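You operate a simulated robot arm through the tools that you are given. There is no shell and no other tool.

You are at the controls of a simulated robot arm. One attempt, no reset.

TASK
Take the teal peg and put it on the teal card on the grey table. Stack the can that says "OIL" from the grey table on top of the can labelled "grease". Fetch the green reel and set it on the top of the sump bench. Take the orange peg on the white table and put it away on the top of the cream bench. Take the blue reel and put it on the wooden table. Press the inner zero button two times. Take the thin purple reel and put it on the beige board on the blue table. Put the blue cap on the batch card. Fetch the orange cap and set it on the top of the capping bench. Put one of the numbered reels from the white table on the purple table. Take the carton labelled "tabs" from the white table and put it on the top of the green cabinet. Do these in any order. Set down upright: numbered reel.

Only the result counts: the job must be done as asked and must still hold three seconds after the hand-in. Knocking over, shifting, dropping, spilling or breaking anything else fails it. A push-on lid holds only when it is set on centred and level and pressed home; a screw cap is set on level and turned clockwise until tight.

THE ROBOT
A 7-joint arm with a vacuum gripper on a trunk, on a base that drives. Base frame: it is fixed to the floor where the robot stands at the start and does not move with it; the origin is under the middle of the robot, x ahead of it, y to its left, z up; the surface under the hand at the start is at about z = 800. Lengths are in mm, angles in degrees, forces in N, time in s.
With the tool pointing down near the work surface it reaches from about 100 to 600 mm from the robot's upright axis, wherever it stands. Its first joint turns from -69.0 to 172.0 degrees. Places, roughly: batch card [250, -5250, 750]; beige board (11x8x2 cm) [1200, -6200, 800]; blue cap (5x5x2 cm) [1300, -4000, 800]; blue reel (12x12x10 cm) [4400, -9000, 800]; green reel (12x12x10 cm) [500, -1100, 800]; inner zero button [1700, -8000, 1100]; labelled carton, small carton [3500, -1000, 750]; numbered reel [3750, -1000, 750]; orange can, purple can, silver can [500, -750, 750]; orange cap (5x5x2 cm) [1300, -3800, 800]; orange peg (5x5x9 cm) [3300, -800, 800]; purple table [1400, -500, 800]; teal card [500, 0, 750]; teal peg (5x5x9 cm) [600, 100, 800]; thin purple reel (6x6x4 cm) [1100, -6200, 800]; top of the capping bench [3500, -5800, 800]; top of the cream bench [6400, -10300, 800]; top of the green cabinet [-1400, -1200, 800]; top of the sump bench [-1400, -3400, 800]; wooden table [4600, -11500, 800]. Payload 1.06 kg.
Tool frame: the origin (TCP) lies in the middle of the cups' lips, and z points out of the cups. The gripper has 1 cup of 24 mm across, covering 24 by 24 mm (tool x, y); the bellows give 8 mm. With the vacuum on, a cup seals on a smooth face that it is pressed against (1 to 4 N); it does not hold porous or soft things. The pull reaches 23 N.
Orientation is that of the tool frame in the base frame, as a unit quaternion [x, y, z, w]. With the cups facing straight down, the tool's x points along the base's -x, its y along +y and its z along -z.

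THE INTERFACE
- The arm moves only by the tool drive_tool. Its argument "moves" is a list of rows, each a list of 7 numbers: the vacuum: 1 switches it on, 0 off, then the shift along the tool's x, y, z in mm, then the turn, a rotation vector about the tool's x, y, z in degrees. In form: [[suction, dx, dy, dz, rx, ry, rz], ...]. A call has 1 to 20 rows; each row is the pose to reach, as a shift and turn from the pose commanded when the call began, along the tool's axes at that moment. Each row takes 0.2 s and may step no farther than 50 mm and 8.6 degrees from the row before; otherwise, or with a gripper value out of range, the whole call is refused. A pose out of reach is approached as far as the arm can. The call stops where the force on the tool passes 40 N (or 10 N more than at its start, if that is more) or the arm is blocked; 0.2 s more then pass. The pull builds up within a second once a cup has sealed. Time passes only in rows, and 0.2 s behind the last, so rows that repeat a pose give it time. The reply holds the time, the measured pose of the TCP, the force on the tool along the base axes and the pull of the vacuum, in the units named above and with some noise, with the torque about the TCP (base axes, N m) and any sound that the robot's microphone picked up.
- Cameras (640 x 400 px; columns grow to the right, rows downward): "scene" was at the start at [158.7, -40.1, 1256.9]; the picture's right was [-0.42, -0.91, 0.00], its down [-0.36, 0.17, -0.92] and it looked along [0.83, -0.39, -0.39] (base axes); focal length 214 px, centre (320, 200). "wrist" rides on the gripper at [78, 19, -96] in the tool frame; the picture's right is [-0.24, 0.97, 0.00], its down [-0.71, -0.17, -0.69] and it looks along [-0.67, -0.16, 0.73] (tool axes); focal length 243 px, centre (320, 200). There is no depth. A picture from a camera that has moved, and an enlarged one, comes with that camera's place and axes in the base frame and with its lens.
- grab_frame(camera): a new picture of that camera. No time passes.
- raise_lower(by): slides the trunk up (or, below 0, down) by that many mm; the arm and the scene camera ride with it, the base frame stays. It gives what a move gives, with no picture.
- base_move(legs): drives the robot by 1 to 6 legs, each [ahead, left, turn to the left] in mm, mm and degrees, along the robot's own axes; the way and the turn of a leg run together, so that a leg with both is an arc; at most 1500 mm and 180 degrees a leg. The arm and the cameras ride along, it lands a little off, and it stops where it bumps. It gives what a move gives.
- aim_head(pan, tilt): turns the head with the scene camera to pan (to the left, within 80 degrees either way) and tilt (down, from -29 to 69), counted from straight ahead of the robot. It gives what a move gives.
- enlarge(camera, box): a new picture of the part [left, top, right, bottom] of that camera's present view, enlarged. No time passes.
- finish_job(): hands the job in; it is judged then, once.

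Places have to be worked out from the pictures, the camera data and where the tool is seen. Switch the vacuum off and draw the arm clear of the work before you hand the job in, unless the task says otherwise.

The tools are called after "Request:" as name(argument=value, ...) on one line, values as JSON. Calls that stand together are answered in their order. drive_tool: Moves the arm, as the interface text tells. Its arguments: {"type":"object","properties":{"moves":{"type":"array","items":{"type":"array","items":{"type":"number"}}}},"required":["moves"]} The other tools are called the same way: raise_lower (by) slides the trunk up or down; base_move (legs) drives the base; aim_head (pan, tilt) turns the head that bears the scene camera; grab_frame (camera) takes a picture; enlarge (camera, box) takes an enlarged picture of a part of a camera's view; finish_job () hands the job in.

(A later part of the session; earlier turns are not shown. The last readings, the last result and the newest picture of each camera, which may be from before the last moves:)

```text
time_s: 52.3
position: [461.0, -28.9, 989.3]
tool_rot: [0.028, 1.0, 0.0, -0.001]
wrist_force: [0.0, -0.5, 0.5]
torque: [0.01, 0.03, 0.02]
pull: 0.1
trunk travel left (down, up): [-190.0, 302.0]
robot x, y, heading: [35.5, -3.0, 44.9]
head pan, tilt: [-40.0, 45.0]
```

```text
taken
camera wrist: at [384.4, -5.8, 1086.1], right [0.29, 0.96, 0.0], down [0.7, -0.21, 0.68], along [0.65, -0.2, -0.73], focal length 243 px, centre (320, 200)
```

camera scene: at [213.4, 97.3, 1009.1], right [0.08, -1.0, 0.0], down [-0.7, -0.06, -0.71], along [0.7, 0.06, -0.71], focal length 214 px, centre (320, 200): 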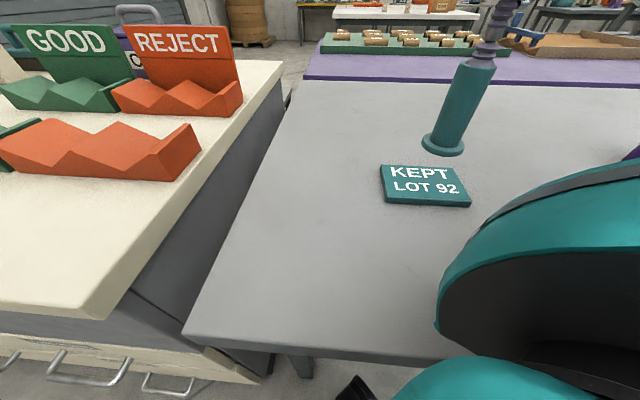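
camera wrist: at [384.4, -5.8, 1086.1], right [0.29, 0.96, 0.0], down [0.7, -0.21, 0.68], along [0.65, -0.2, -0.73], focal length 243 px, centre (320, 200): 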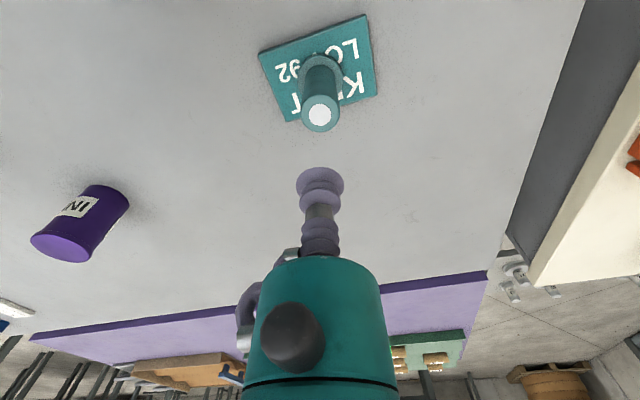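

The peg stands on the card. Next the cans: I raise the tool, turn the robot back to heading 0, back off and slide right along the table to see the labels.

Request:
drive_tool(moves=[[0, 10, 0, -40, 0, 0, 0], [0, 20, 0, -80, 0, 0, 0], [0, 20, 0, -80, 0, 0, 0]])

Request:
base_move(legs=[[0, 0, -45], [-80, 0, 0], [0, -600, 0]])

Request:
aim_head(pan=-10, tilt=25)

Request:
grab_frame(camera="scene")

Request:
grab_frame(camera="wrist")

```text
time_s: 53.1
position: [440.5, -29.3, 1070.2]
tool_rot: [0.028, 1.0, 0.0, -0.001]
wrist_force: [-0.3, -0.3, 0.2]
torque: [0.01, -0.03, 0.04]
pull: 0.1
trunk travel left (down, up): [-190.0, 302.0]
robot x, y, heading: [38.5, -0.7, 44.8]
head pan, tilt: [-40.0, 45.0]
```

```text
time_s: 61.5
position: [210.2, -903.8, 1069.8]
tool_rot: [0.414, 0.91, 0.001, -0.001]
wrist_force: [-0.5, 0.2, 0.2]
torque: [-0.01, -0.04, -0.02]
pull: 0.0
trunk travel left (down, up): [-190.0, 302.0]
robot x, y, heading: [-47.5, -596.8, -0.8]
head pan, tilt: [-40.0, 45.0]
```

```text
time_s: 62.5
position: [210.7, -902.3, 1070.2]
tool_rot: [0.414, 0.91, 0.0, -0.001]
wrist_force: [1.1, -0.5, -0.3]
torque: [0.02, 0.02, -0.03]
pull: 0.1
trunk travel left (down, up): [-190.0, 302.0]
robot x, y, heading: [-51.8, -598.1, -0.7]
head pan, tilt: [-10.0, 25.0]
```

```text
taken
camera scene: at [171.7, -615.2, 1039.7], right [-0.19, -0.98, 0.0], down [-0.42, 0.08, -0.91], along [0.89, -0.17, -0.42], focal length 214 px, centre (320, 200)
```

scene: 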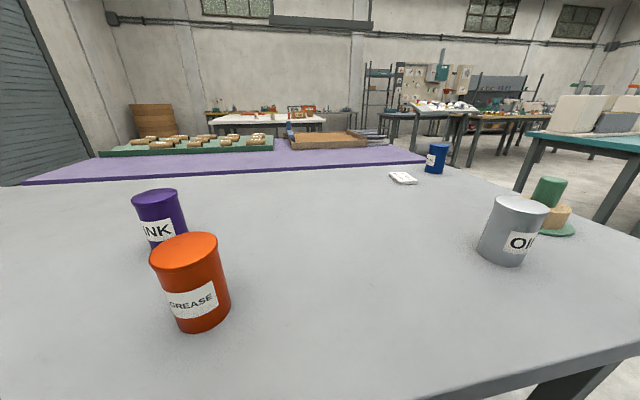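

```text
taken
camera wrist: at [173.8, -830.9, 1166.3], right [0.89, 0.46, 0.0], down [0.34, -0.65, 0.68], along [0.32, -0.61, -0.73], focal length 243 px, centre (320, 200)
```

wrist: 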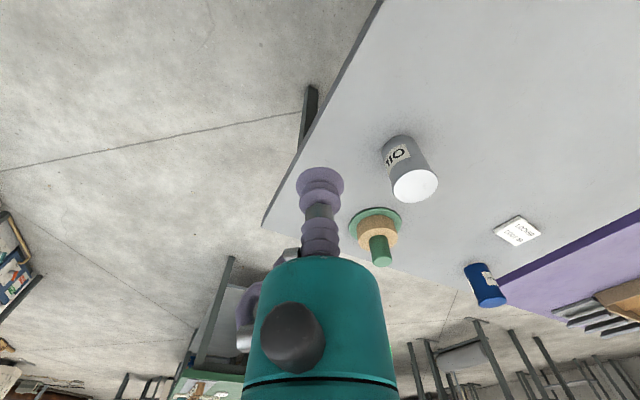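

The orange can reads GREASE and the silver one appears to be OIL. I zoom in on the orange, silver and blue labels to be sure.

Request:
enlarge(camera="scene", box=[130, 180, 240, 340])

Request:
enlarge(camera="scene", box=[380, 130, 460, 190])

Request:
enlarge(camera="wrist", box=[340, 120, 540, 320])

```text
2.50 times, centred on (185, 260) of scene
camera zoom: at [171.7, -615.2, 1039.7], right [-0.19, -0.98, 0.0], down [-0.42, 0.08, -0.91], along [0.89, -0.17, -0.42], focal length 536 px, centre (658, 50)
```

zoom: 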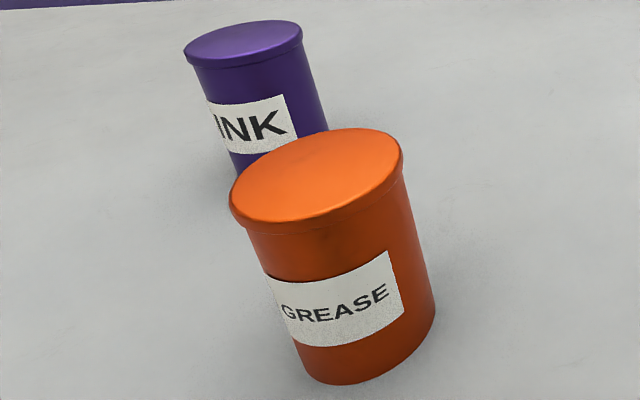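

```text
6.67 times, centred on (420, 160) of scene
camera zoom: at [171.7, -615.2, 1039.7], right [-0.19, -0.98, 0.0], down [-0.42, 0.08, -0.91], along [0.89, -0.17, -0.42], focal length 1430 px, centre (-347, 467)
```

zoom: 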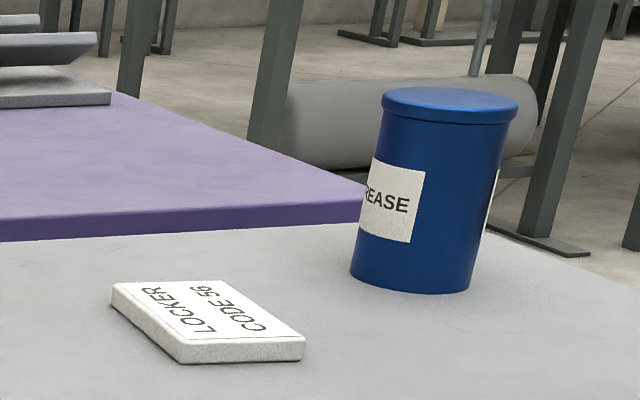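

```text
2.00 times, centred on (440, 220) of wrist
camera zoom: at [173.8, -830.9, 1166.3], right [0.89, 0.46, 0.0], down [0.34, -0.65, 0.68], along [0.32, -0.61, -0.73], focal length 485 px, centre (80, 160)
```

zoom: 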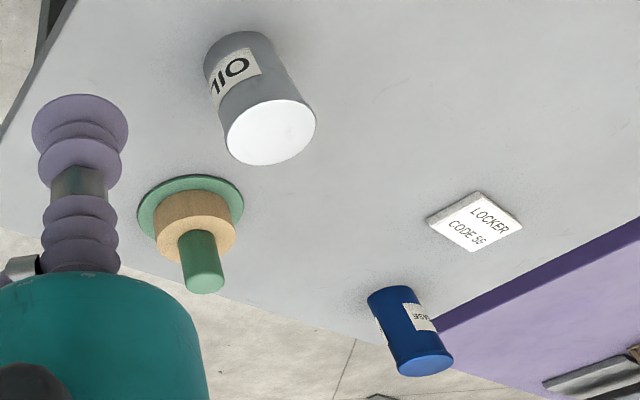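

Both orange and blue read GREASE; the briefing lists the orange can (with purple and silver) as the one concerned, so orange is the target and silver "OIL" goes on it. Moving the cup above the OIL can at about (390, −976).

Request:
drive_tool(moves=[[0, -34.8, 17.3, 14, 0, 0, 0], [0, -69.5, 34.6, 28, 0, 0, 0], [0, -104.3, 52, 42, 0, 0, 0], [0, -139, 69.3, 56, 0, 0, 0], [0, -173.8, 86.6, 70, 0, 0, 0], [0, -173.8, 86.6, 70, 0, 0, 0]])

Request:
grab_frame(camera="wrist")

Request:
aim_head(pan=-35, tilt=30)

Request:
grab_frame(camera="scene")

```text
time_s: 63.9
position: [389.6, -977.5, 999.6]
tool_rot: [0.414, 0.91, 0.0, 0.0]
wrist_force: [0.3, 1.1, 0.2]
torque: [0.02, -0.01, 0.0]
pull: 0.1
trunk travel left (down, up): [-190.0, 302.0]
robot x, y, heading: [-50.5, -593.6, -0.7]
head pan, tilt: [-10.0, 25.0]
```

```text
taken
camera wrist: at [353.3, -905.7, 1095.7], right [0.89, 0.46, 0.0], down [0.34, -0.65, 0.68], along [0.32, -0.61, -0.73], focal length 243 px, centre (320, 200)
```

wrist: 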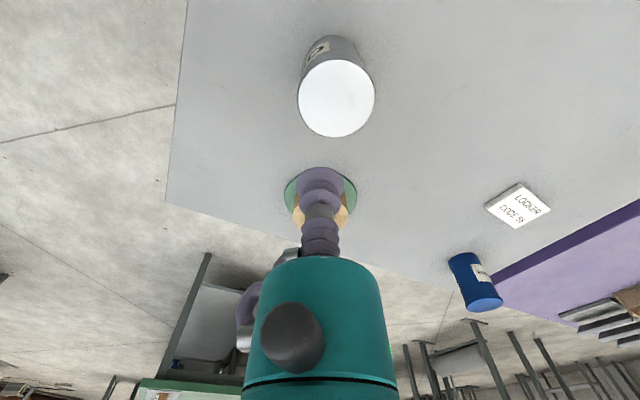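

```text
time_s: 64.8
position: [390.5, -976.8, 1000.3]
tool_rot: [0.413, 0.911, 0.0, -0.001]
wrist_force: [0.1, 0.2, 0.5]
torque: [-0.02, 0.01, 0.01]
pull: 0.0
trunk travel left (down, up): [-190.0, 302.0]
robot x, y, heading: [-49.5, -592.9, -0.8]
head pan, tilt: [-35.0, 30.0]
```

```text
taken
camera scene: at [154.6, -650.7, 1031.7], right [-0.58, -0.81, 0.0], down [-0.41, 0.29, -0.87], along [0.7, -0.51, -0.5], focal length 214 px, centre (320, 200)
```

scene: 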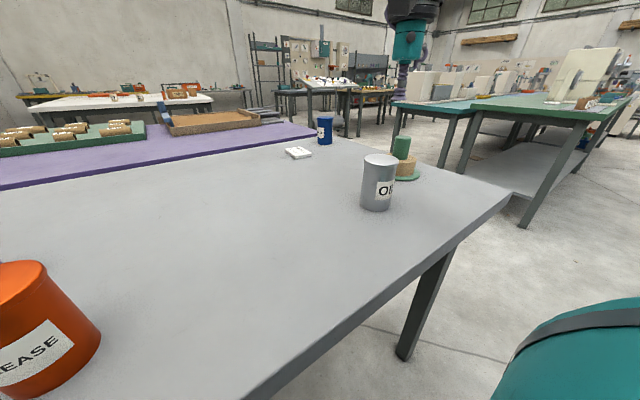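

The can's top projects to about (401, −967). I shift there and descend to z≈912 for a closer check.

Request:
drive_tool(moves=[[0, 0.3, 14.9, 20, 0, 0, 0], [0, 0.3, 14.9, 55, 0, 0, 0], [0, 0.3, 14.9, 88, 0, 0, 0], [0, 0.3, 14.9, 88, 0, 0, 0]])

Request:
enlarge(camera="wrist", box=[220, 60, 420, 205])

```text
time_s: 65.8
position: [400.2, -965.8, 912.7]
tool_rot: [0.414, 0.91, -0.001, 0.0]
wrist_force: [-0.5, 1.1, -0.3]
torque: [-0.03, 0.0, -0.01]
pull: 0.1
trunk travel left (down, up): [-190.0, 302.0]
robot x, y, heading: [-51.2, -594.2, -0.8]
head pan, tilt: [-35.0, 30.0]
```

```text
2.76 times, centred on (320, 132) of wrist
camera zoom: at [363.6, -894.9, 1007.8], right [0.89, 0.46, 0.0], down [0.34, -0.65, 0.68], along [0.32, -0.61, -0.73], focal length 669 px, centre (320, 386)
```

zoom: 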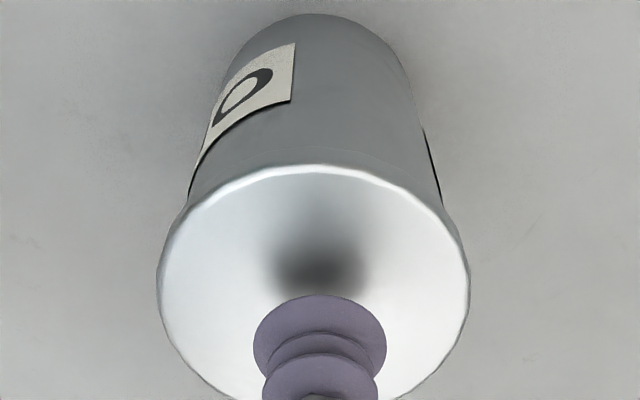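

The cup is about 1.7 mm off the can's axis; I correct that and descend with vacuum on in small steps.

Request:
drive_tool(moves=[[1, -0.8, -1.4, 12, 0, 0, 0], [1, -0.8, -1.4, 17, 0, 0, 0], [1, -0.8, -1.4, 20, 0, 0, 0], [1, -0.8, -1.4, 22, 0, 0, 0], [1, -0.8, -1.4, 22, 0, 0, 0]])

```text
time_s: 67.0
position: [399.2, -967.5, 891.4]
tool_rot: [0.413, 0.911, 0.0, -0.001]
wrist_force: [3.1, -4.9, 19.1]
torque: [-0.01, -0.02, -0.01]
pull: 22.9
trunk travel left (down, up): [-190.0, 302.0]
robot x, y, heading: [-51.0, -597.9, -0.8]
head pan, tilt: [-35.0, 30.0]
```

Sealed but pressed with 19 N, so the top is a few mm higher than I thought. I ease up 4 mm and then lift straight up to carry height.

Request:
drive_tool(moves=[[1, 0, 0, -3, 0, 0, 0], [1, 0, 0, -6, 0, 0, 0], [1, 0, 0, -6, 0, 0, 0]])

Request:
drive_tool(moves=[[1, 0, 0, -10, 0, 0, 0], [1, 0, 0, -40, 0, 0, 0], [1, 0, 0, -85, 0, 0, 0], [1, 0, 0, -130, 0, 0, 0], [1, 0, 0, -145, 0, 0, 0], [1, 0, 0, -145, 0, 0, 0]])

Request:
grab_frame(camera="wrist")

```text
time_s: 67.8
position: [400.6, -967.7, 895.3]
tool_rot: [0.414, 0.91, 0.0, -0.001]
wrist_force: [-0.7, 0.4, -2.3]
torque: [0.03, -0.05, 0.01]
pull: 23.0
trunk travel left (down, up): [-190.0, 302.0]
robot x, y, heading: [-47.0, -596.2, -0.6]
head pan, tilt: [-35.0, 30.0]
```

```text
time_s: 69.2
position: [400.6, -967.0, 1041.5]
tool_rot: [0.414, 0.91, 0.001, -0.001]
wrist_force: [0.0, 0.6, -2.3]
torque: [0.01, 0.0, -0.01]
pull: 22.6
trunk travel left (down, up): [-190.0, 302.0]
robot x, y, heading: [-53.3, -594.7, -0.8]
head pan, tilt: [-35.0, 30.0]
```

```text
taken
camera wrist: at [363.6, -895.8, 1137.6], right [0.89, 0.46, 0.0], down [0.34, -0.65, 0.68], along [0.32, -0.61, -0.73], focal length 243 px, centre (320, 200)
```

wrist: 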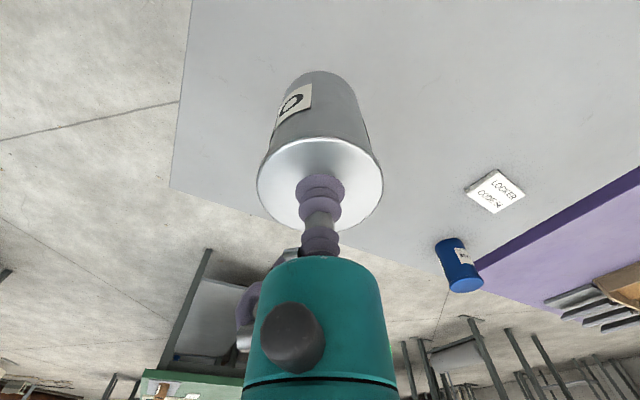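

Holding the OIL can (≈2.3 N). I carry it over towards the orange can at (377, −515), turning the yaw a bit as I swing left.

Request:
drive_tool(moves=[[1, 35.6, 28, 0, 0, 0, 2], [1, 71.1, 56, 0, 0, 0, 4], [1, 106.7, 84, 0, 0, 0, 6], [1, 142.3, 112, 0, 0, 0, 8], [1, 177.9, 140, 0, 0, 0, 10], [1, 213.4, 168, 0, 0, 0, 12], [1, 249, 196, 0, 0, 0, 14], [1, 284.6, 224, 0, 0, 0, 16], [1, 320.1, 252, 0, 0, 0, 18], [1, 355.7, 279.8, 0, 0, 0, 20], [1, 355.7, 279.8, 0, 0, 0, 20]])

Request:
grab_frame(camera="wrist")

Request:
aim_head(pan=0, tilt=30)

Request:
grab_frame(camera="scene")

```text
time_s: 71.6
position: [343.3, -685.1, 978.1]
tool_rot: [0.566, 0.825, -0.001, -0.001]
wrist_force: [0.4, -1.0, -2.0]
torque: [-0.02, -0.02, 0.0]
pull: 23.2
out of reach, approached as far as the arm can: row 6, 7, 8, 9, 10, 11
trunk travel left (down, up): [-190.0, 302.0]
robot x, y, heading: [-49.6, -595.7, -0.7]
head pan, tilt: [-35.0, 30.0]
```

```text
taken
camera wrist: at [334.5, -605.7, 1074.7], right [0.99, 0.13, 0.0], down [0.1, -0.72, 0.68], along [0.09, -0.68, -0.73], focal length 243 px, centre (320, 200)
```

wrist: 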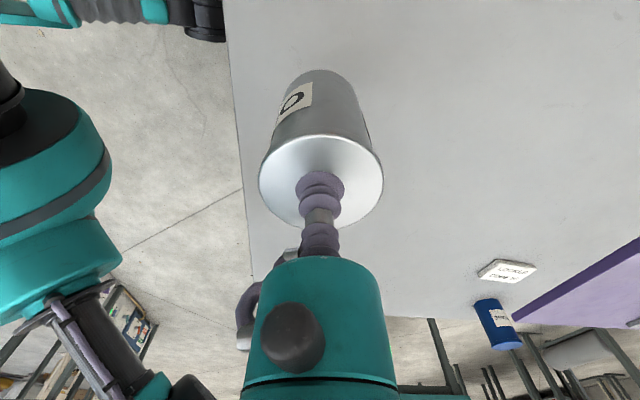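

```text
time_s: 72.6
position: [344.9, -686.1, 978.3]
tool_rot: [0.565, 0.825, -0.001, -0.001]
wrist_force: [-0.6, 0.8, -2.6]
torque: [0.0, 0.03, -0.02]
pull: 23.0
trunk travel left (down, up): [-190.0, 302.0]
robot x, y, heading: [-51.3, -596.7, -0.9]
head pan, tilt: [0.0, 30.0]
```

```text
taken
camera scene: at [171.8, -599.2, 1031.7], right [-0.02, -1.0, 0.0], down [-0.5, 0.01, -0.87], along [0.87, -0.01, -0.5], focal length 214 px, centre (320, 200)
```

scene: 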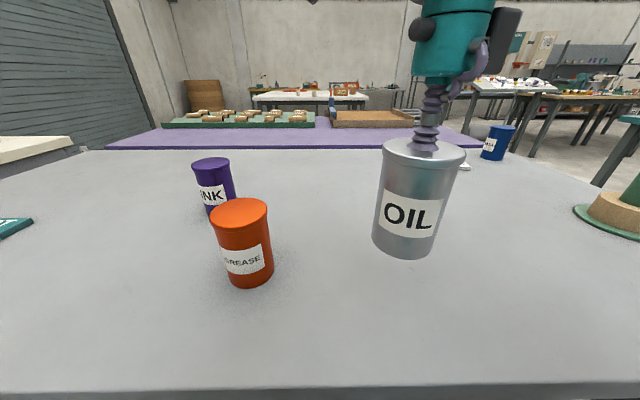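

The same −12° azimuth stop appeared again (and the solver dipped to z=978), so I must keep targets well to the right of ahead. I raise and draw in the can first, then shift the base left so that the orange can lies at about −30°.

Request:
drive_tool(moves=[[1, 0, -10, -40, 0, 0, 0], [1, -4, -30, -75, 0, 0, 0], [1, -10, -50, -100, 0, 0, 0], [1, -15.7, -70.4, -110, 0, 0, 0], [1, -15.7, -70.4, -110, 0, 0, 0]])

```text
time_s: 73.8
position: [282.8, -726.0, 1088.4]
tool_rot: [0.564, 0.826, -0.001, -0.001]
wrist_force: [0.5, 0.2, -2.3]
torque: [-0.01, 0.02, -0.02]
pull: 22.6
out of reach, approached as far as the arm can: row 1, 2
trunk travel left (down, up): [-190.0, 302.0]
robot x, y, heading: [-48.3, -596.0, -1.1]
head pan, tilt: [0.0, 30.0]
```

Raised to z=1088 (can bottom ≈ 991, clear of everything). Sliding the base left 330 mm.

Request:
base_move(legs=[[0, 330, 0.8]])

Request:
aim_head(pan=-40, tilt=40)

Request:
grab_frame(camera="scene")

Request:
grab_frame(camera="wrist")

```text
time_s: 77.3
position: [287.8, -385.7, 1088.0]
tool_rot: [0.559, 0.829, 0.0, -0.001]
wrist_force: [0.6, 0.0, -2.2]
torque: [0.0, 0.01, -0.02]
pull: 22.6
trunk travel left (down, up): [-190.0, 302.0]
robot x, y, heading: [-51.5, -262.0, -0.2]
head pan, tilt: [0.0, 30.0]
```

```text
time_s: 78.3
position: [289.0, -386.6, 1088.8]
tool_rot: [0.56, 0.829, 0.0, -0.001]
wrist_force: [0.1, -0.8, -2.2]
torque: [0.0, 0.01, 0.02]
pull: 23.0
trunk travel left (down, up): [-190.0, 302.0]
robot x, y, heading: [-48.6, -262.6, 0.1]
head pan, tilt: [-40.0, 40.0]
```

```text
taken
camera scene: at [148.8, -317.4, 1016.4], right [-0.64, -0.77, 0.0], down [-0.49, 0.41, -0.77], along [0.59, -0.49, -0.64], focal length 214 px, centre (320, 200)
```

scene: 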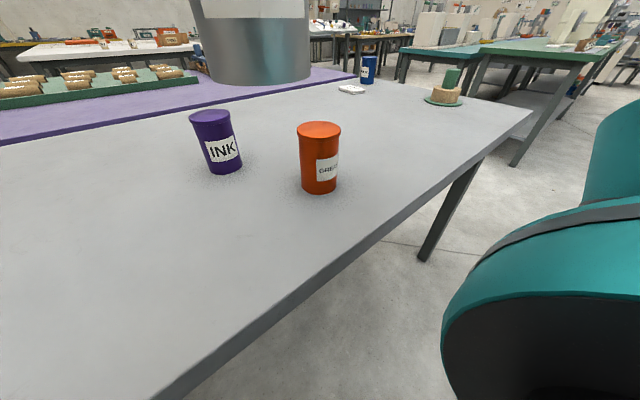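

```text
taken
camera wrist: at [276.9, -307.6, 1184.6], right [0.99, 0.15, 0.0], down [0.11, -0.72, 0.68], along [0.1, -0.68, -0.73], focal length 243 px, centre (320, 200)
```

wrist: 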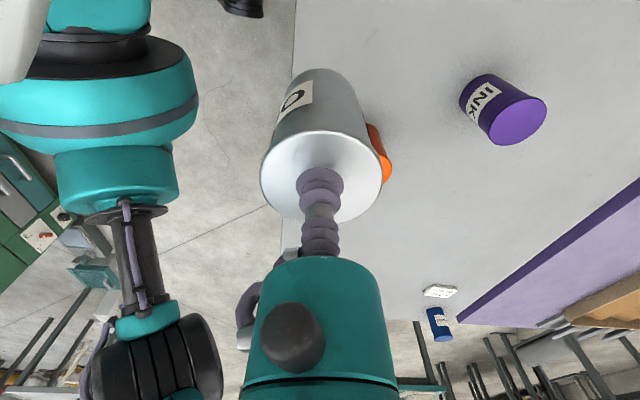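

From this view the orange can is at about (380, −510) with its top near z≈895. I raise the trunk 80 mm for margin and move above it, staying high.

Request:
raise_lower(by=80)

Request:
drive_tool(moves=[[1, -37, 9.6, 20, 0, 0, 0], [1, -75, 19.2, 40, 0, 0, 0], [1, -112, 28.8, 60, 0, 0, 0], [1, -149.3, 38.4, 80, 0, 0, 0], [1, -149.3, 38.4, 80, 0, 0, 0]])

Request:
grab_frame(camera="scene")

Request:
grab_frame(camera="wrist")

```text
time_s: 79.5
position: [288.3, -386.0, 1168.6]
tool_rot: [0.559, 0.829, 0.0, -0.002]
wrist_force: [0.2, 0.1, -3.3]
torque: [0.01, 0.03, 0.0]
pull: 22.8
trunk travel left (down, up): [-270.0, 222.0]
robot x, y, heading: [-48.7, -260.2, 0.2]
head pan, tilt: [-40.0, 40.0]
```

```text
time_s: 80.7
position: [379.4, -511.6, 1087.7]
tool_rot: [0.559, 0.829, 0.001, 0.0]
wrist_force: [0.0, -0.2, -1.9]
torque: [0.01, 0.06, -0.01]
pull: 22.8
trunk travel left (down, up): [-270.0, 222.0]
robot x, y, heading: [-43.4, -261.7, -0.0]
head pan, tilt: [-40.0, 40.0]
```

```text
taken
camera scene: at [126.9, -317.5, 1098.3], right [-0.64, -0.77, 0.0], down [-0.49, 0.41, -0.77], along [0.59, -0.49, -0.64], focal length 214 px, centre (320, 200)
```

scene: 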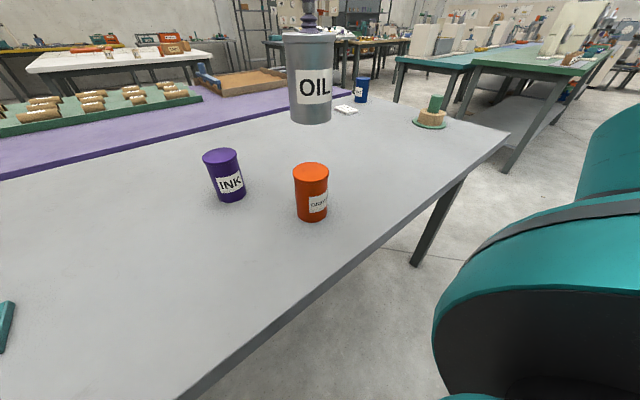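

```text
taken
camera wrist: at [368.2, -432.8, 1183.8], right [0.99, 0.15, 0.0], down [0.11, -0.72, 0.68], along [0.1, -0.68, -0.73], focal length 243 px, centre (320, 200)
```

wrist: 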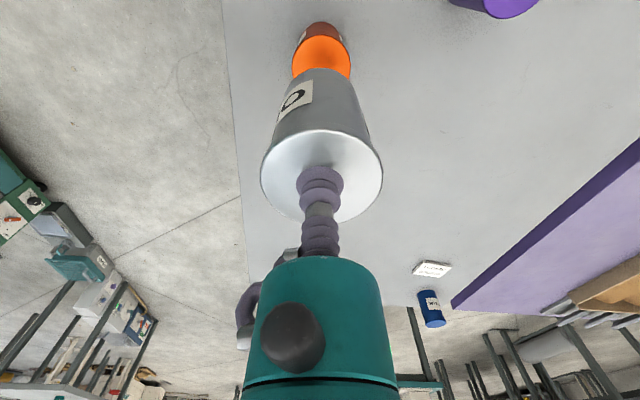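

Combining both views, the orange can is at about (379.5, −505.5) with its top at z≈900. I shift +6 mm in y and lower to z≈1012, which leaves about 13 mm clearance, then check.

Request:
drive_tool(moves=[[1, 5.6, 2.2, 30, 0, 0, 0], [1, 5.6, 2.2, 60, 0, 0, 0], [1, 5.6, 2.2, 75, 0, 0, 0], [1, 5.6, 2.2, 75, 0, 0, 0]])

Request:
enlarge(camera="scene", box=[240, 20, 400, 240])

Request:
grab_frame(camera="wrist")

```text
time_s: 81.7
position: [378.2, -505.4, 1012.8]
tool_rot: [0.559, 0.829, 0.0, -0.001]
wrist_force: [-0.3, 0.4, -3.8]
torque: [0.0, -0.01, -0.02]
pull: 22.9
trunk travel left (down, up): [-270.0, 222.0]
robot x, y, heading: [-47.1, -259.9, 0.1]
head pan, tilt: [-40.0, 40.0]
```

```text
1.82 times, centred on (320, 130) of scene
camera zoom: at [127.0, -317.5, 1098.3], right [-0.64, -0.77, 0.0], down [-0.49, 0.41, -0.77], along [0.59, -0.49, -0.64], focal length 390 px, centre (320, 327)
```

zoom: 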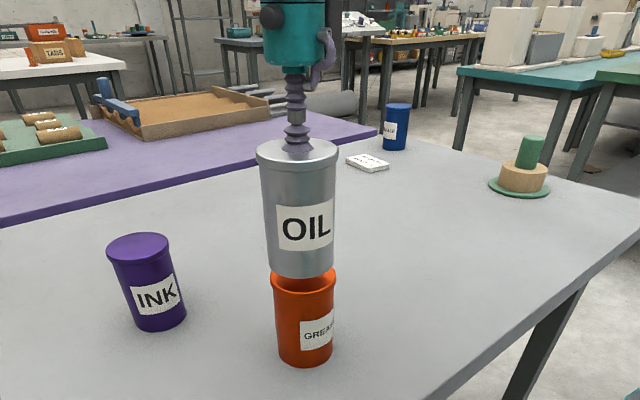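

```text
taken
camera wrist: at [367.2, -426.2, 1109.0], right [0.99, 0.15, 0.0], down [0.11, -0.72, 0.68], along [0.1, -0.68, -0.73], focal length 243 px, centre (320, 200)
```

wrist: 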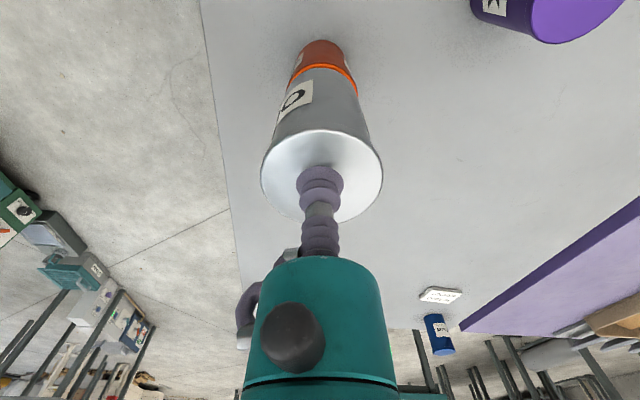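

The scene view shows the orange can ~2 mm to the image right of the held can's axis. I zoom the wrist view for the other direction.

Request:
enlarge(camera="wrist", box=[250, 30, 400, 130])

Request:
enlarge(camera="scene", box=[280, 90, 345, 210])

```text
4.00 times, centred on (325, 80) of wrist
camera zoom: at [367.2, -426.2, 1109.0], right [0.99, 0.15, 0.0], down [0.11, -0.72, 0.68], along [0.1, -0.68, -0.73], focal length 970 px, centre (300, 680)
```

zoom: 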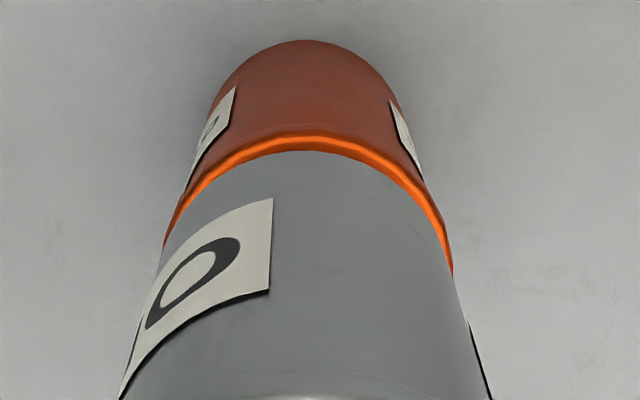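

```text
3.33 times, centred on (312, 150) of scene
camera zoom: at [127.0, -317.5, 1098.3], right [-0.64, -0.77, 0.0], down [-0.49, 0.41, -0.77], along [0.59, -0.49, -0.64], focal length 715 px, centre (345, 367)
```

zoom: 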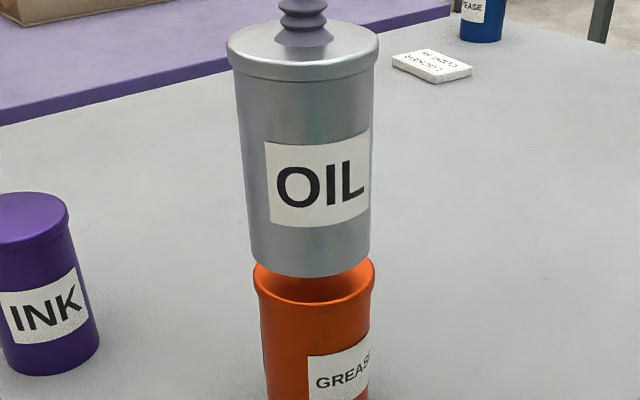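

Offset estimate: orange lies about 3 mm towards tool −x and under 1 mm in tool y. I correct by (−2.8, +0.6) and lower in small steps to feel for contact.

Request:
drive_tool(moves=[[1, -2.8, 0.6, 0, 0, 0, 0], [1, -2.8, 0.6, 6, 0, 0, 0], [1, -2.8, 0.6, 10, 0, 0, 0], [1, -2.8, 0.6, 12, 0, 0, 0], [1, -2.8, 0.6, 12, 0, 0, 0]])

Request:
enlarge(camera="scene", box=[280, 90, 345, 210])

```text
time_s: 82.9
position: [379.8, -507.7, 1001.6]
tool_rot: [0.559, 0.829, -0.001, -0.001]
wrist_force: [0.3, -0.4, -1.8]
torque: [-0.01, 0.0, 0.0]
pull: 23.1
trunk travel left (down, up): [-270.0, 222.0]
robot x, y, heading: [-47.4, -264.4, 0.2]
head pan, tilt: [-40.0, 40.0]
```

```text
3.33 times, centred on (312, 150) of scene
camera zoom: at [127.0, -317.5, 1098.3], right [-0.64, -0.77, 0.0], down [-0.49, 0.41, -0.77], along [0.59, -0.49, -0.64], focal length 715 px, centre (345, 367)
```

zoom: 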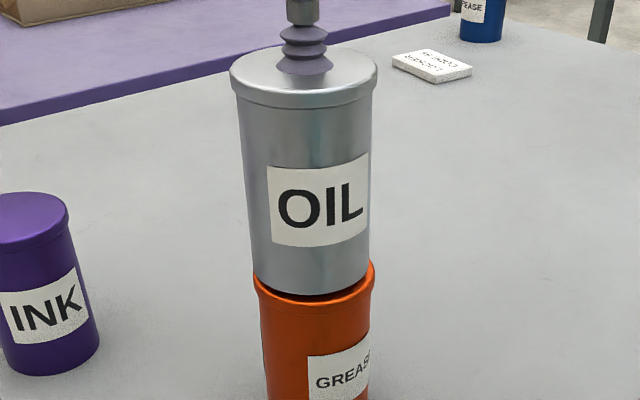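

Well aligned, about 1.5 mm short to the image right. I nudge that and lower in 1–2 mm steps until the force rises.

Request:
drive_tool(moves=[[1, -0.7, -1.3, 0, 0, 0, 0], [1, -0.7, -1.3, 2, 0, 0, 0], [1, -0.7, -1.3, 4, 0, 0, 0], [1, -0.7, -1.3, 5, 0, 0, 0], [1, -0.7, -1.3, 5, 0, 0, 0]])

```text
time_s: 84.1
position: [379.7, -508.5, 997.0]
tool_rot: [0.56, 0.829, 0.0, 0.0]
wrist_force: [0.4, -1.2, 4.0]
torque: [-0.01, -0.01, -0.04]
pull: 23.3
trunk travel left (down, up): [-270.0, 222.0]
robot x, y, heading: [-49.0, -264.0, 0.3]
head pan, tilt: [-40.0, 40.0]
```

Contact: force went from −2 to +4 N at z≈997. I release the vacuum here, wait, and lift straight up.

Request:
drive_tool(moves=[[0, 0, 0, 0, 0, 0, 0], [0, 0, 0, 0, 0, 0, 0], [0, 0, 0, 0, 0, 0, 0], [0, 0, 0, -1, 0, 0, 0], [0, 0, 0, -1, 0, 0, 0], [0, 0, 0, -5, 0, 0, 0], [0, 0, 0, -12, 0, 0, 0], [0, 0, 0, -40, 0, 0, 0], [0, 0, 0, -70, 0, 0, 0], [0, 0, 0, -70, 0, 0, 0]])

Request:
grab_frame(camera="scene")

Request:
grab_frame(camera="wrist")

```text
time_s: 86.3
position: [378.8, -508.5, 1065.6]
tool_rot: [0.559, 0.829, 0.0, -0.001]
wrist_force: [0.4, -0.1, -0.2]
torque: [-0.02, 0.0, 0.02]
pull: 0.1
trunk travel left (down, up): [-270.0, 222.0]
robot x, y, heading: [-47.8, -261.5, 0.0]
head pan, tilt: [-40.0, 40.0]
```

```text
taken
camera scene: at [126.9, -317.5, 1098.3], right [-0.64, -0.77, 0.0], down [-0.49, 0.41, -0.77], along [0.59, -0.49, -0.64], focal length 214 px, centre (320, 200)
```

scene: 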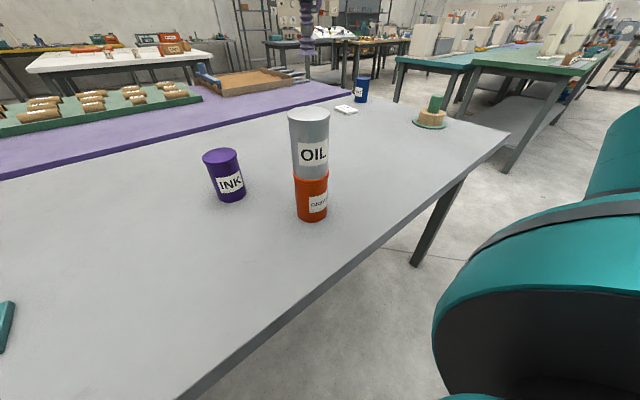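

```text
taken
camera wrist: at [368.0, -429.3, 1162.8], right [0.99, 0.15, 0.0], down [0.11, -0.72, 0.68], along [0.1, -0.68, -0.73], focal length 243 px, centre (320, 200)
```

wrist: 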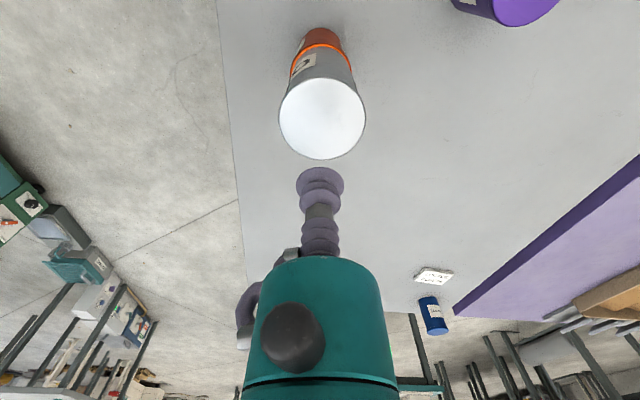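

OIL stands on GREASE. I lift higher and pull the arm back off the table, then drive right towards the green reel.

Request:
drive_tool(moves=[[0, 0, 0, -45, 0, 0, 0], [0, 14, -36, -60, 0, 0, 0], [0, 28, -70, -60, 0, 0, 0], [0, 42, -104, -60, 0, 0, 0], [0, 55, -136, -60, 0, 0, 0], [0, 66.7, -165, -60, 0, 0, 0], [0, 66.7, -165, -60, 0, 0, 0]])

Request:
base_move(legs=[[0, -640, 0]])

Request:
aim_head(pan=-25, tilt=35)

Request:
grab_frame(camera="scene")

Request:
grab_frame(camera="wrist")

```text
time_s: 87.9
position: [202.1, -509.3, 1126.3]
tool_rot: [0.559, 0.829, 0.0, -0.001]
wrist_force: [0.1, 0.0, -0.2]
torque: [0.03, -0.02, 0.0]
pull: 0.1
trunk travel left (down, up): [-270.0, 222.0]
robot x, y, heading: [-48.6, -264.2, 0.1]
head pan, tilt: [-40.0, 40.0]
```

```text
time_s: 94.0
position: [198.5, -1149.4, 1126.6]
tool_rot: [0.563, 0.827, 0.0, -0.001]
wrist_force: [0.5, 0.0, -0.3]
torque: [0.03, 0.01, -0.02]
pull: 0.0
trunk travel left (down, up): [-270.0, 222.0]
robot x, y, heading: [-50.1, -903.5, -0.3]
head pan, tilt: [-40.0, 40.0]
```

```text
time_s: 94.8
position: [199.1, -1148.6, 1126.9]
tool_rot: [0.562, 0.827, -0.001, -0.001]
wrist_force: [0.7, 0.2, -0.3]
torque: [-0.01, -0.01, 0.03]
pull: 0.2
trunk travel left (down, up): [-270.0, 222.0]
robot x, y, heading: [-48.6, -902.5, -0.3]
head pan, tilt: [-25.0, 35.0]
```

```text
taken
camera scene: at [139.3, -940.5, 1105.8], right [-0.43, -0.9, 0.0], down [-0.52, 0.25, -0.82], along [0.74, -0.35, -0.57], focal length 214 px, centre (320, 200)
```

scene: 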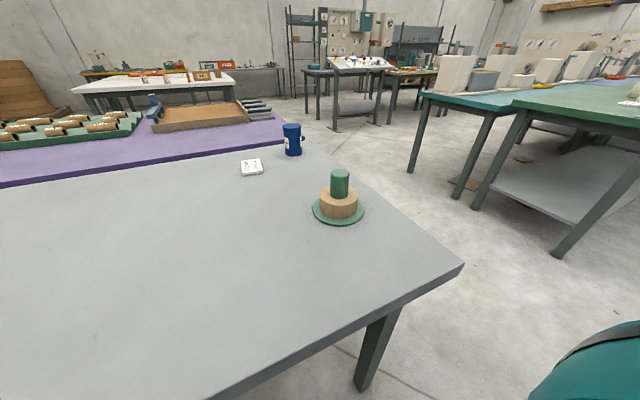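

```text
taken
camera wrist: at [187.9, -1069.7, 1222.8], right [0.99, 0.14, 0.0], down [0.1, -0.72, 0.68], along [0.09, -0.68, -0.73], focal length 243 px, centre (320, 200)
```

wrist: 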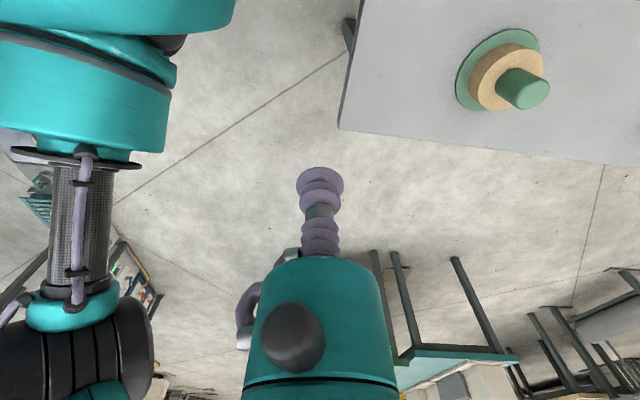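

Both views agree: the green reel is at about (480, −1148), hub top near z≈898. I drive ahead 70 mm and bring the cup above it.

Request:
base_move(legs=[[70, 0, 0]])

Request:
drive_tool(moves=[[0, -10, 35, 20, 0, 0, 0], [0, -25, 75, 40, 0, 0, 0], [0, -40, 115, 60, 0, 0, 0], [0, -60, 155, 80, 0, 0, 0], [0, -78, 196, 100, 0, 0, 0], [0, -78, 196, 100, 0, 0, 0]])

Request:
grab_frame(camera="wrist")

```text
time_s: 95.8
position: [268.4, -1149.6, 1126.2]
tool_rot: [0.563, 0.826, 0.0, -0.001]
wrist_force: [0.5, -0.5, -0.6]
torque: [-0.01, 0.0, 0.0]
pull: 0.0
trunk travel left (down, up): [-270.0, 222.0]
robot x, y, heading: [20.3, -903.6, -0.5]
head pan, tilt: [-25.0, 35.0]
```

```text
time_s: 97.2
position: [479.3, -1150.7, 1026.2]
tool_rot: [0.562, 0.827, 0.001, 0.0]
wrist_force: [-0.4, -0.7, -0.8]
torque: [0.01, 0.01, -0.03]
pull: 0.0
trunk travel left (down, up): [-270.0, 222.0]
robot x, y, heading: [21.7, -903.0, -0.7]
head pan, tilt: [-25.0, 35.0]
```

```text
taken
camera wrist: at [468.6, -1070.9, 1122.5], right [0.99, 0.14, 0.0], down [0.1, -0.72, 0.68], along [0.09, -0.68, -0.73], focal length 243 px, centre (320, 200)
```

wrist: 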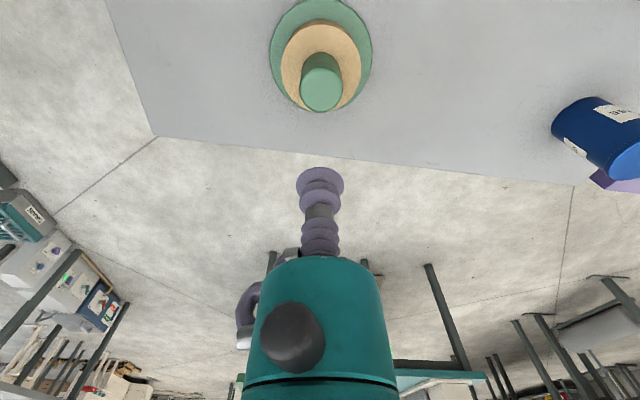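

The reel's hub appears just ahead of the cup. I zoom in to measure the hub centre precisely.

Request:
enlarge(camera="wrist", box=[240, 0, 400, 120])

Request:
enlarge(camera="scene", box=[270, 120, 410, 240])

```text
3.33 times, centred on (320, 60) of wrist
camera zoom: at [468.6, -1070.9, 1122.5], right [0.99, 0.14, 0.0], down [0.1, -0.72, 0.68], along [0.09, -0.68, -0.73], focal length 809 px, centre (320, 667)
```

zoom: 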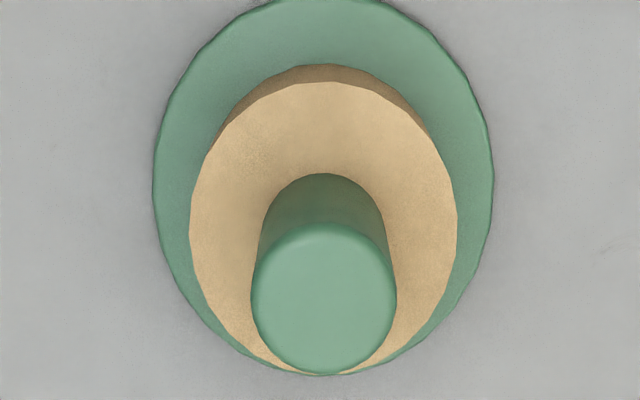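

```text
3.33 times, centred on (340, 180) of scene
camera zoom: at [208.7, -940.9, 1105.9], right [-0.43, -0.9, 0.0], down [-0.52, 0.25, -0.82], along [0.74, -0.35, -0.57], focal length 715 px, centre (253, 267)
```

zoom: 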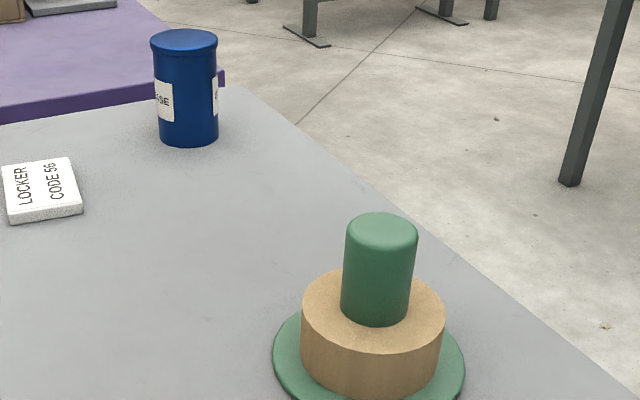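

The hub centre is at about (480, −1146.5), top z≈898, roughly 39 mm across. I correct 4 mm and descend to just above it.

Request:
drive_tool(moves=[[0, 3.7, 2.1, 40, 0, 0, 0], [0, 3.7, 2.1, 80, 0, 0, 0], [0, 3.7, 2.1, 112, 0, 0, 0], [0, 3.7, 2.1, 112, 0, 0, 0]])

Request:
enlarge(camera="wrist", box=[220, 80, 420, 205])

```text
time_s: 98.2
position: [479.6, -1146.6, 914.6]
tool_rot: [0.563, 0.826, -0.001, -0.002]
wrist_force: [-0.6, -0.7, 0.1]
torque: [0.01, 0.02, 0.0]
pull: 0.0
trunk travel left (down, up): [-270.0, 222.0]
robot x, y, heading: [21.1, -898.4, -0.6]
head pan, tilt: [-25.0, 35.0]
```

```text
3.20 times, centred on (320, 142) of wrist
camera zoom: at [468.8, -1066.7, 1010.3], right [0.99, 0.14, 0.0], down [0.1, -0.72, 0.68], along [0.09, -0.68, -0.73], focal length 776 px, centre (320, 384)
```

zoom: 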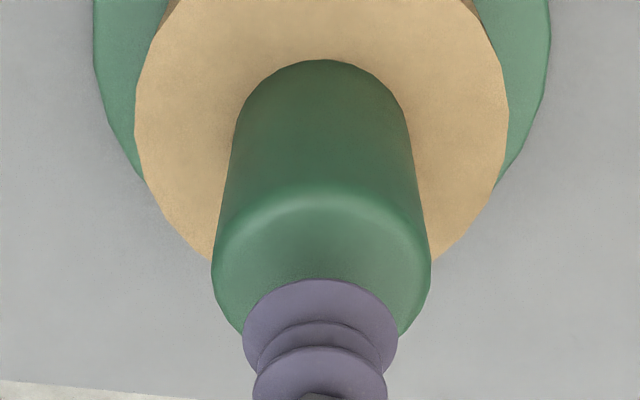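

Centred. Vacuum on and descend slowly to about z≈898.

Request:
drive_tool(moves=[[1, 0, 0, 8, 0, 0, 0], [1, 0, 0, 12, 0, 0, 0], [1, 0, 0, 14, 0, 0, 0], [1, 0, 0, 16, 0, 0, 0], [1, 0, 0, 16, 0, 0, 0]])

```text
time_s: 99.4
position: [478.5, -1144.8, 898.9]
tool_rot: [0.562, 0.827, 0.0, -0.001]
wrist_force: [1.0, 0.7, 2.0]
torque: [-0.02, 0.0, 0.02]
pull: 22.9
trunk travel left (down, up): [-270.0, 222.0]
robot x, y, heading: [23.8, -903.5, -0.2]
head pan, tilt: [-25.0, 35.0]
```

Sealed at z≈899 with 2 N. I lift 150 mm, draw the reel back towards the robot, and look around for the route to the sump bench.

Request:
drive_tool(moves=[[1, 0, 0, -20, 0, 0, 0], [1, 0, 0, -60, 0, 0, 0], [1, 0, 0, -105, 0, 0, 0], [1, 0, 0, -150, 0, 0, 0], [1, 18, -46, -155, 0, 0, 0], [1, 36, -90, -160, 0, 0, 0], [1, 54, -134, -165, 0, 0, 0], [1, 72, -180, -170, 0, 0, 0], [1, 85, -215, -170, 0, 0, 0], [1, 85, -215, -170, 0, 0, 0]])

Request:
aim_head(pan=-75, tilt=15)

Request:
grab_frame(camera="scene")

```text
time_s: 101.6
position: [247.5, -1146.3, 1068.2]
tool_rot: [0.563, 0.826, 0.0, -0.001]
wrist_force: [-0.1, 0.2, -2.3]
torque: [0.0, -0.01, 0.01]
pull: 22.5
trunk travel left (down, up): [-270.0, 222.0]
robot x, y, heading: [22.3, -905.1, -0.3]
head pan, tilt: [-25.0, 35.0]
```

```text
time_s: 102.8
position: [248.0, -1146.0, 1068.3]
tool_rot: [0.563, 0.827, 0.0, -0.001]
wrist_force: [-1.2, -0.3, -2.3]
torque: [-0.01, -0.03, 0.01]
pull: 22.4
trunk travel left (down, up): [-270.0, 222.0]
robot x, y, heading: [21.9, -900.9, -0.4]
head pan, tilt: [-75.0, 15.0]
```

```text
taken
camera scene: at [152.9, -993.6, 1137.8], right [-0.97, -0.25, 0.0], down [-0.07, 0.25, -0.97], along [0.24, -0.93, -0.26], focal length 214 px, centre (320, 200)
```

scene: 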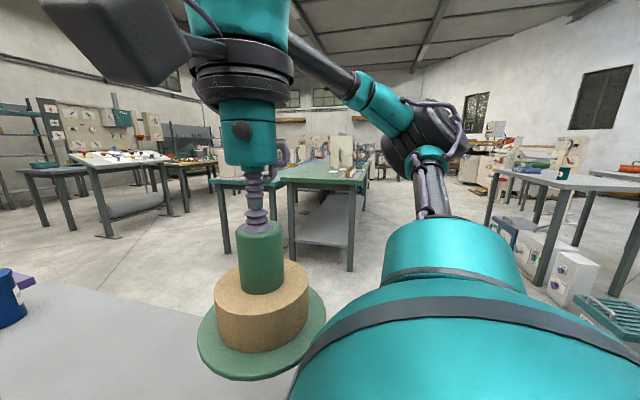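

The reel is held. I back 350 mm off the table and turn right to face the sump bench direction, then look.

Request:
base_move(legs=[[-350, 0, 0], [0, 0, -110]])

Request:
aim_head(pan=0, tilt=15)

Request:
grab_frame(camera="scene")

Request:
aim_head(pan=60, tilt=15)

Request:
grab_frame(camera="scene")

Request:
aim_head(pan=-60, tilt=15)

Request:
grab_frame(camera="scene")

```text
time_s: 109.6
position: [-633.4, -1028.7, 1068.9]
tool_rot: [1.0, 0.013, 0.001, 0.0]
wrist_force: [0.2, -0.9, -2.7]
torque: [-0.02, -0.01, 0.0]
pull: 24.1
trunk travel left (down, up): [-270.0, 222.0]
robot x, y, heading: [-324.7, -899.8, -110.4]
head pan, tilt: [-75.0, 15.0]
```

```text
time_s: 111.1
position: [-633.5, -1028.0, 1068.9]
tool_rot: [1.0, 0.013, 0.001, -0.001]
wrist_force: [0.4, 1.3, -3.2]
torque: [0.01, -0.04, 0.02]
pull: 22.7
trunk travel left (down, up): [-270.0, 222.0]
robot x, y, heading: [-329.8, -896.4, -110.3]
head pan, tilt: [0.0, 15.0]
```

```text
taken
camera scene: at [-396.2, -1088.4, 1137.8], right [-0.94, 0.35, 0.0], down [0.09, 0.24, -0.97], along [-0.34, -0.91, -0.26], focal length 214 px, centre (320, 200)
```

scene: 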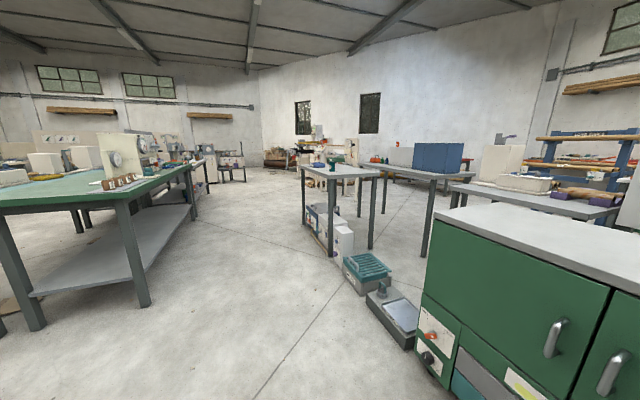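

```text
time_s: 112.4
position: [-634.5, -1029.3, 1068.4]
tool_rot: [1.0, 0.013, 0.0, -0.001]
wrist_force: [-0.7, -0.1, -2.2]
torque: [0.02, -0.03, -0.04]
pull: 23.6
trunk travel left (down, up): [-270.0, 222.0]
robot x, y, heading: [-324.3, -902.6, -110.7]
head pan, tilt: [60.0, 15.0]
```

```text
taken
camera scene: at [-304.1, -1072.9, 1137.8], right [-0.77, -0.64, 0.0], down [-0.16, 0.2, -0.97], along [0.61, -0.74, -0.26], focal length 214 px, centre (320, 200)
```

scene: 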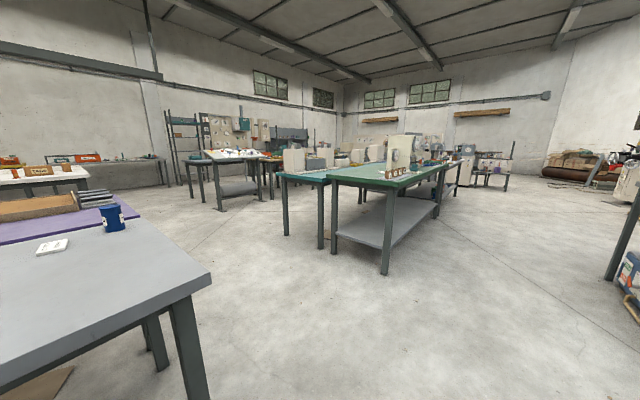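

```text
time_s: 114.4
position: [-634.2, -1027.3, 1068.4]
tool_rot: [1.0, 0.013, 0.0, 0.0]
wrist_force: [0.4, -0.1, -2.2]
torque: [-0.01, -0.02, -0.03]
pull: 22.8
trunk travel left (down, up): [-270.0, 222.0]
robot x, y, heading: [-325.3, -897.0, -110.3]
head pan, tilt: [-60.0, 15.0]
```

```text
taken
camera scene: at [-455.6, -1016.5, 1137.8], right [-0.17, 0.99, 0.0], down [0.26, 0.04, -0.97], along [-0.95, -0.16, -0.26], focal length 214 px, centre (320, 200)
```

scene: 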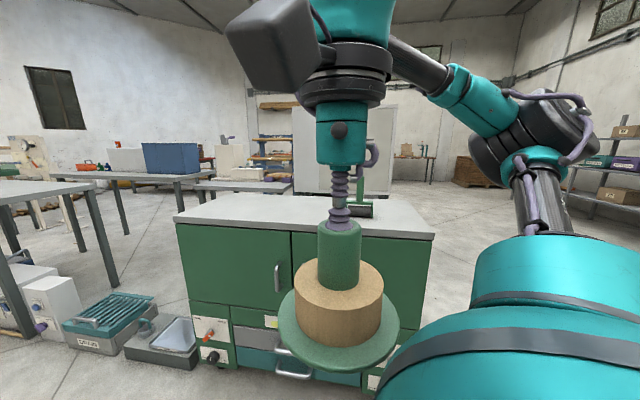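

The green cabinet is to my right. I aim the head straight and zoom to identify the sump bench near (−1400, −3400).

Request:
aim_head(pan=-5, tilt=15)

Request:
enlarge(camera="scene", box=[260, 120, 420, 260])

Request:
enlarge(camera="scene", box=[360, 110, 640, 260])

```text
time_s: 115.6
position: [-634.4, -1029.5, 1068.0]
tool_rot: [1.0, 0.013, 0.0, -0.001]
wrist_force: [0.3, 0.6, -1.6]
torque: [0.01, -0.04, 0.01]
pull: 23.0
trunk travel left (down, up): [-270.0, 222.0]
robot x, y, heading: [-330.3, -896.7, -110.5]
head pan, tilt: [-5.0, 15.0]
```

```text
2.86 times, centred on (340, 190) of scene
camera zoom: at [-403.7, -1085.2, 1137.8], right [-0.9, 0.43, 0.0], down [0.11, 0.23, -0.97], along [-0.42, -0.87, -0.26], focal length 613 px, centre (263, 229)
```

zoom: 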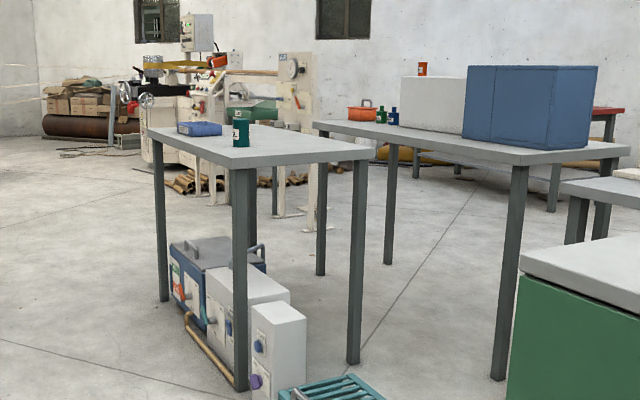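

```text
2.29 times, centred on (500, 185) of scene
camera zoom: at [-403.7, -1085.2, 1137.8], right [-0.9, 0.43, 0.0], down [0.11, 0.23, -0.97], along [-0.42, -0.87, -0.26], focal length 490 px, centre (-91, 234)
```

zoom: 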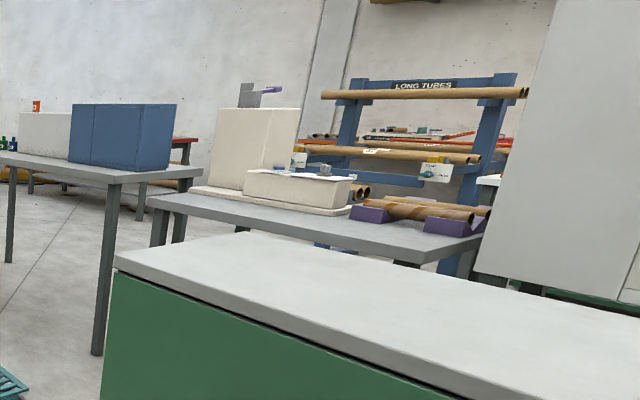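

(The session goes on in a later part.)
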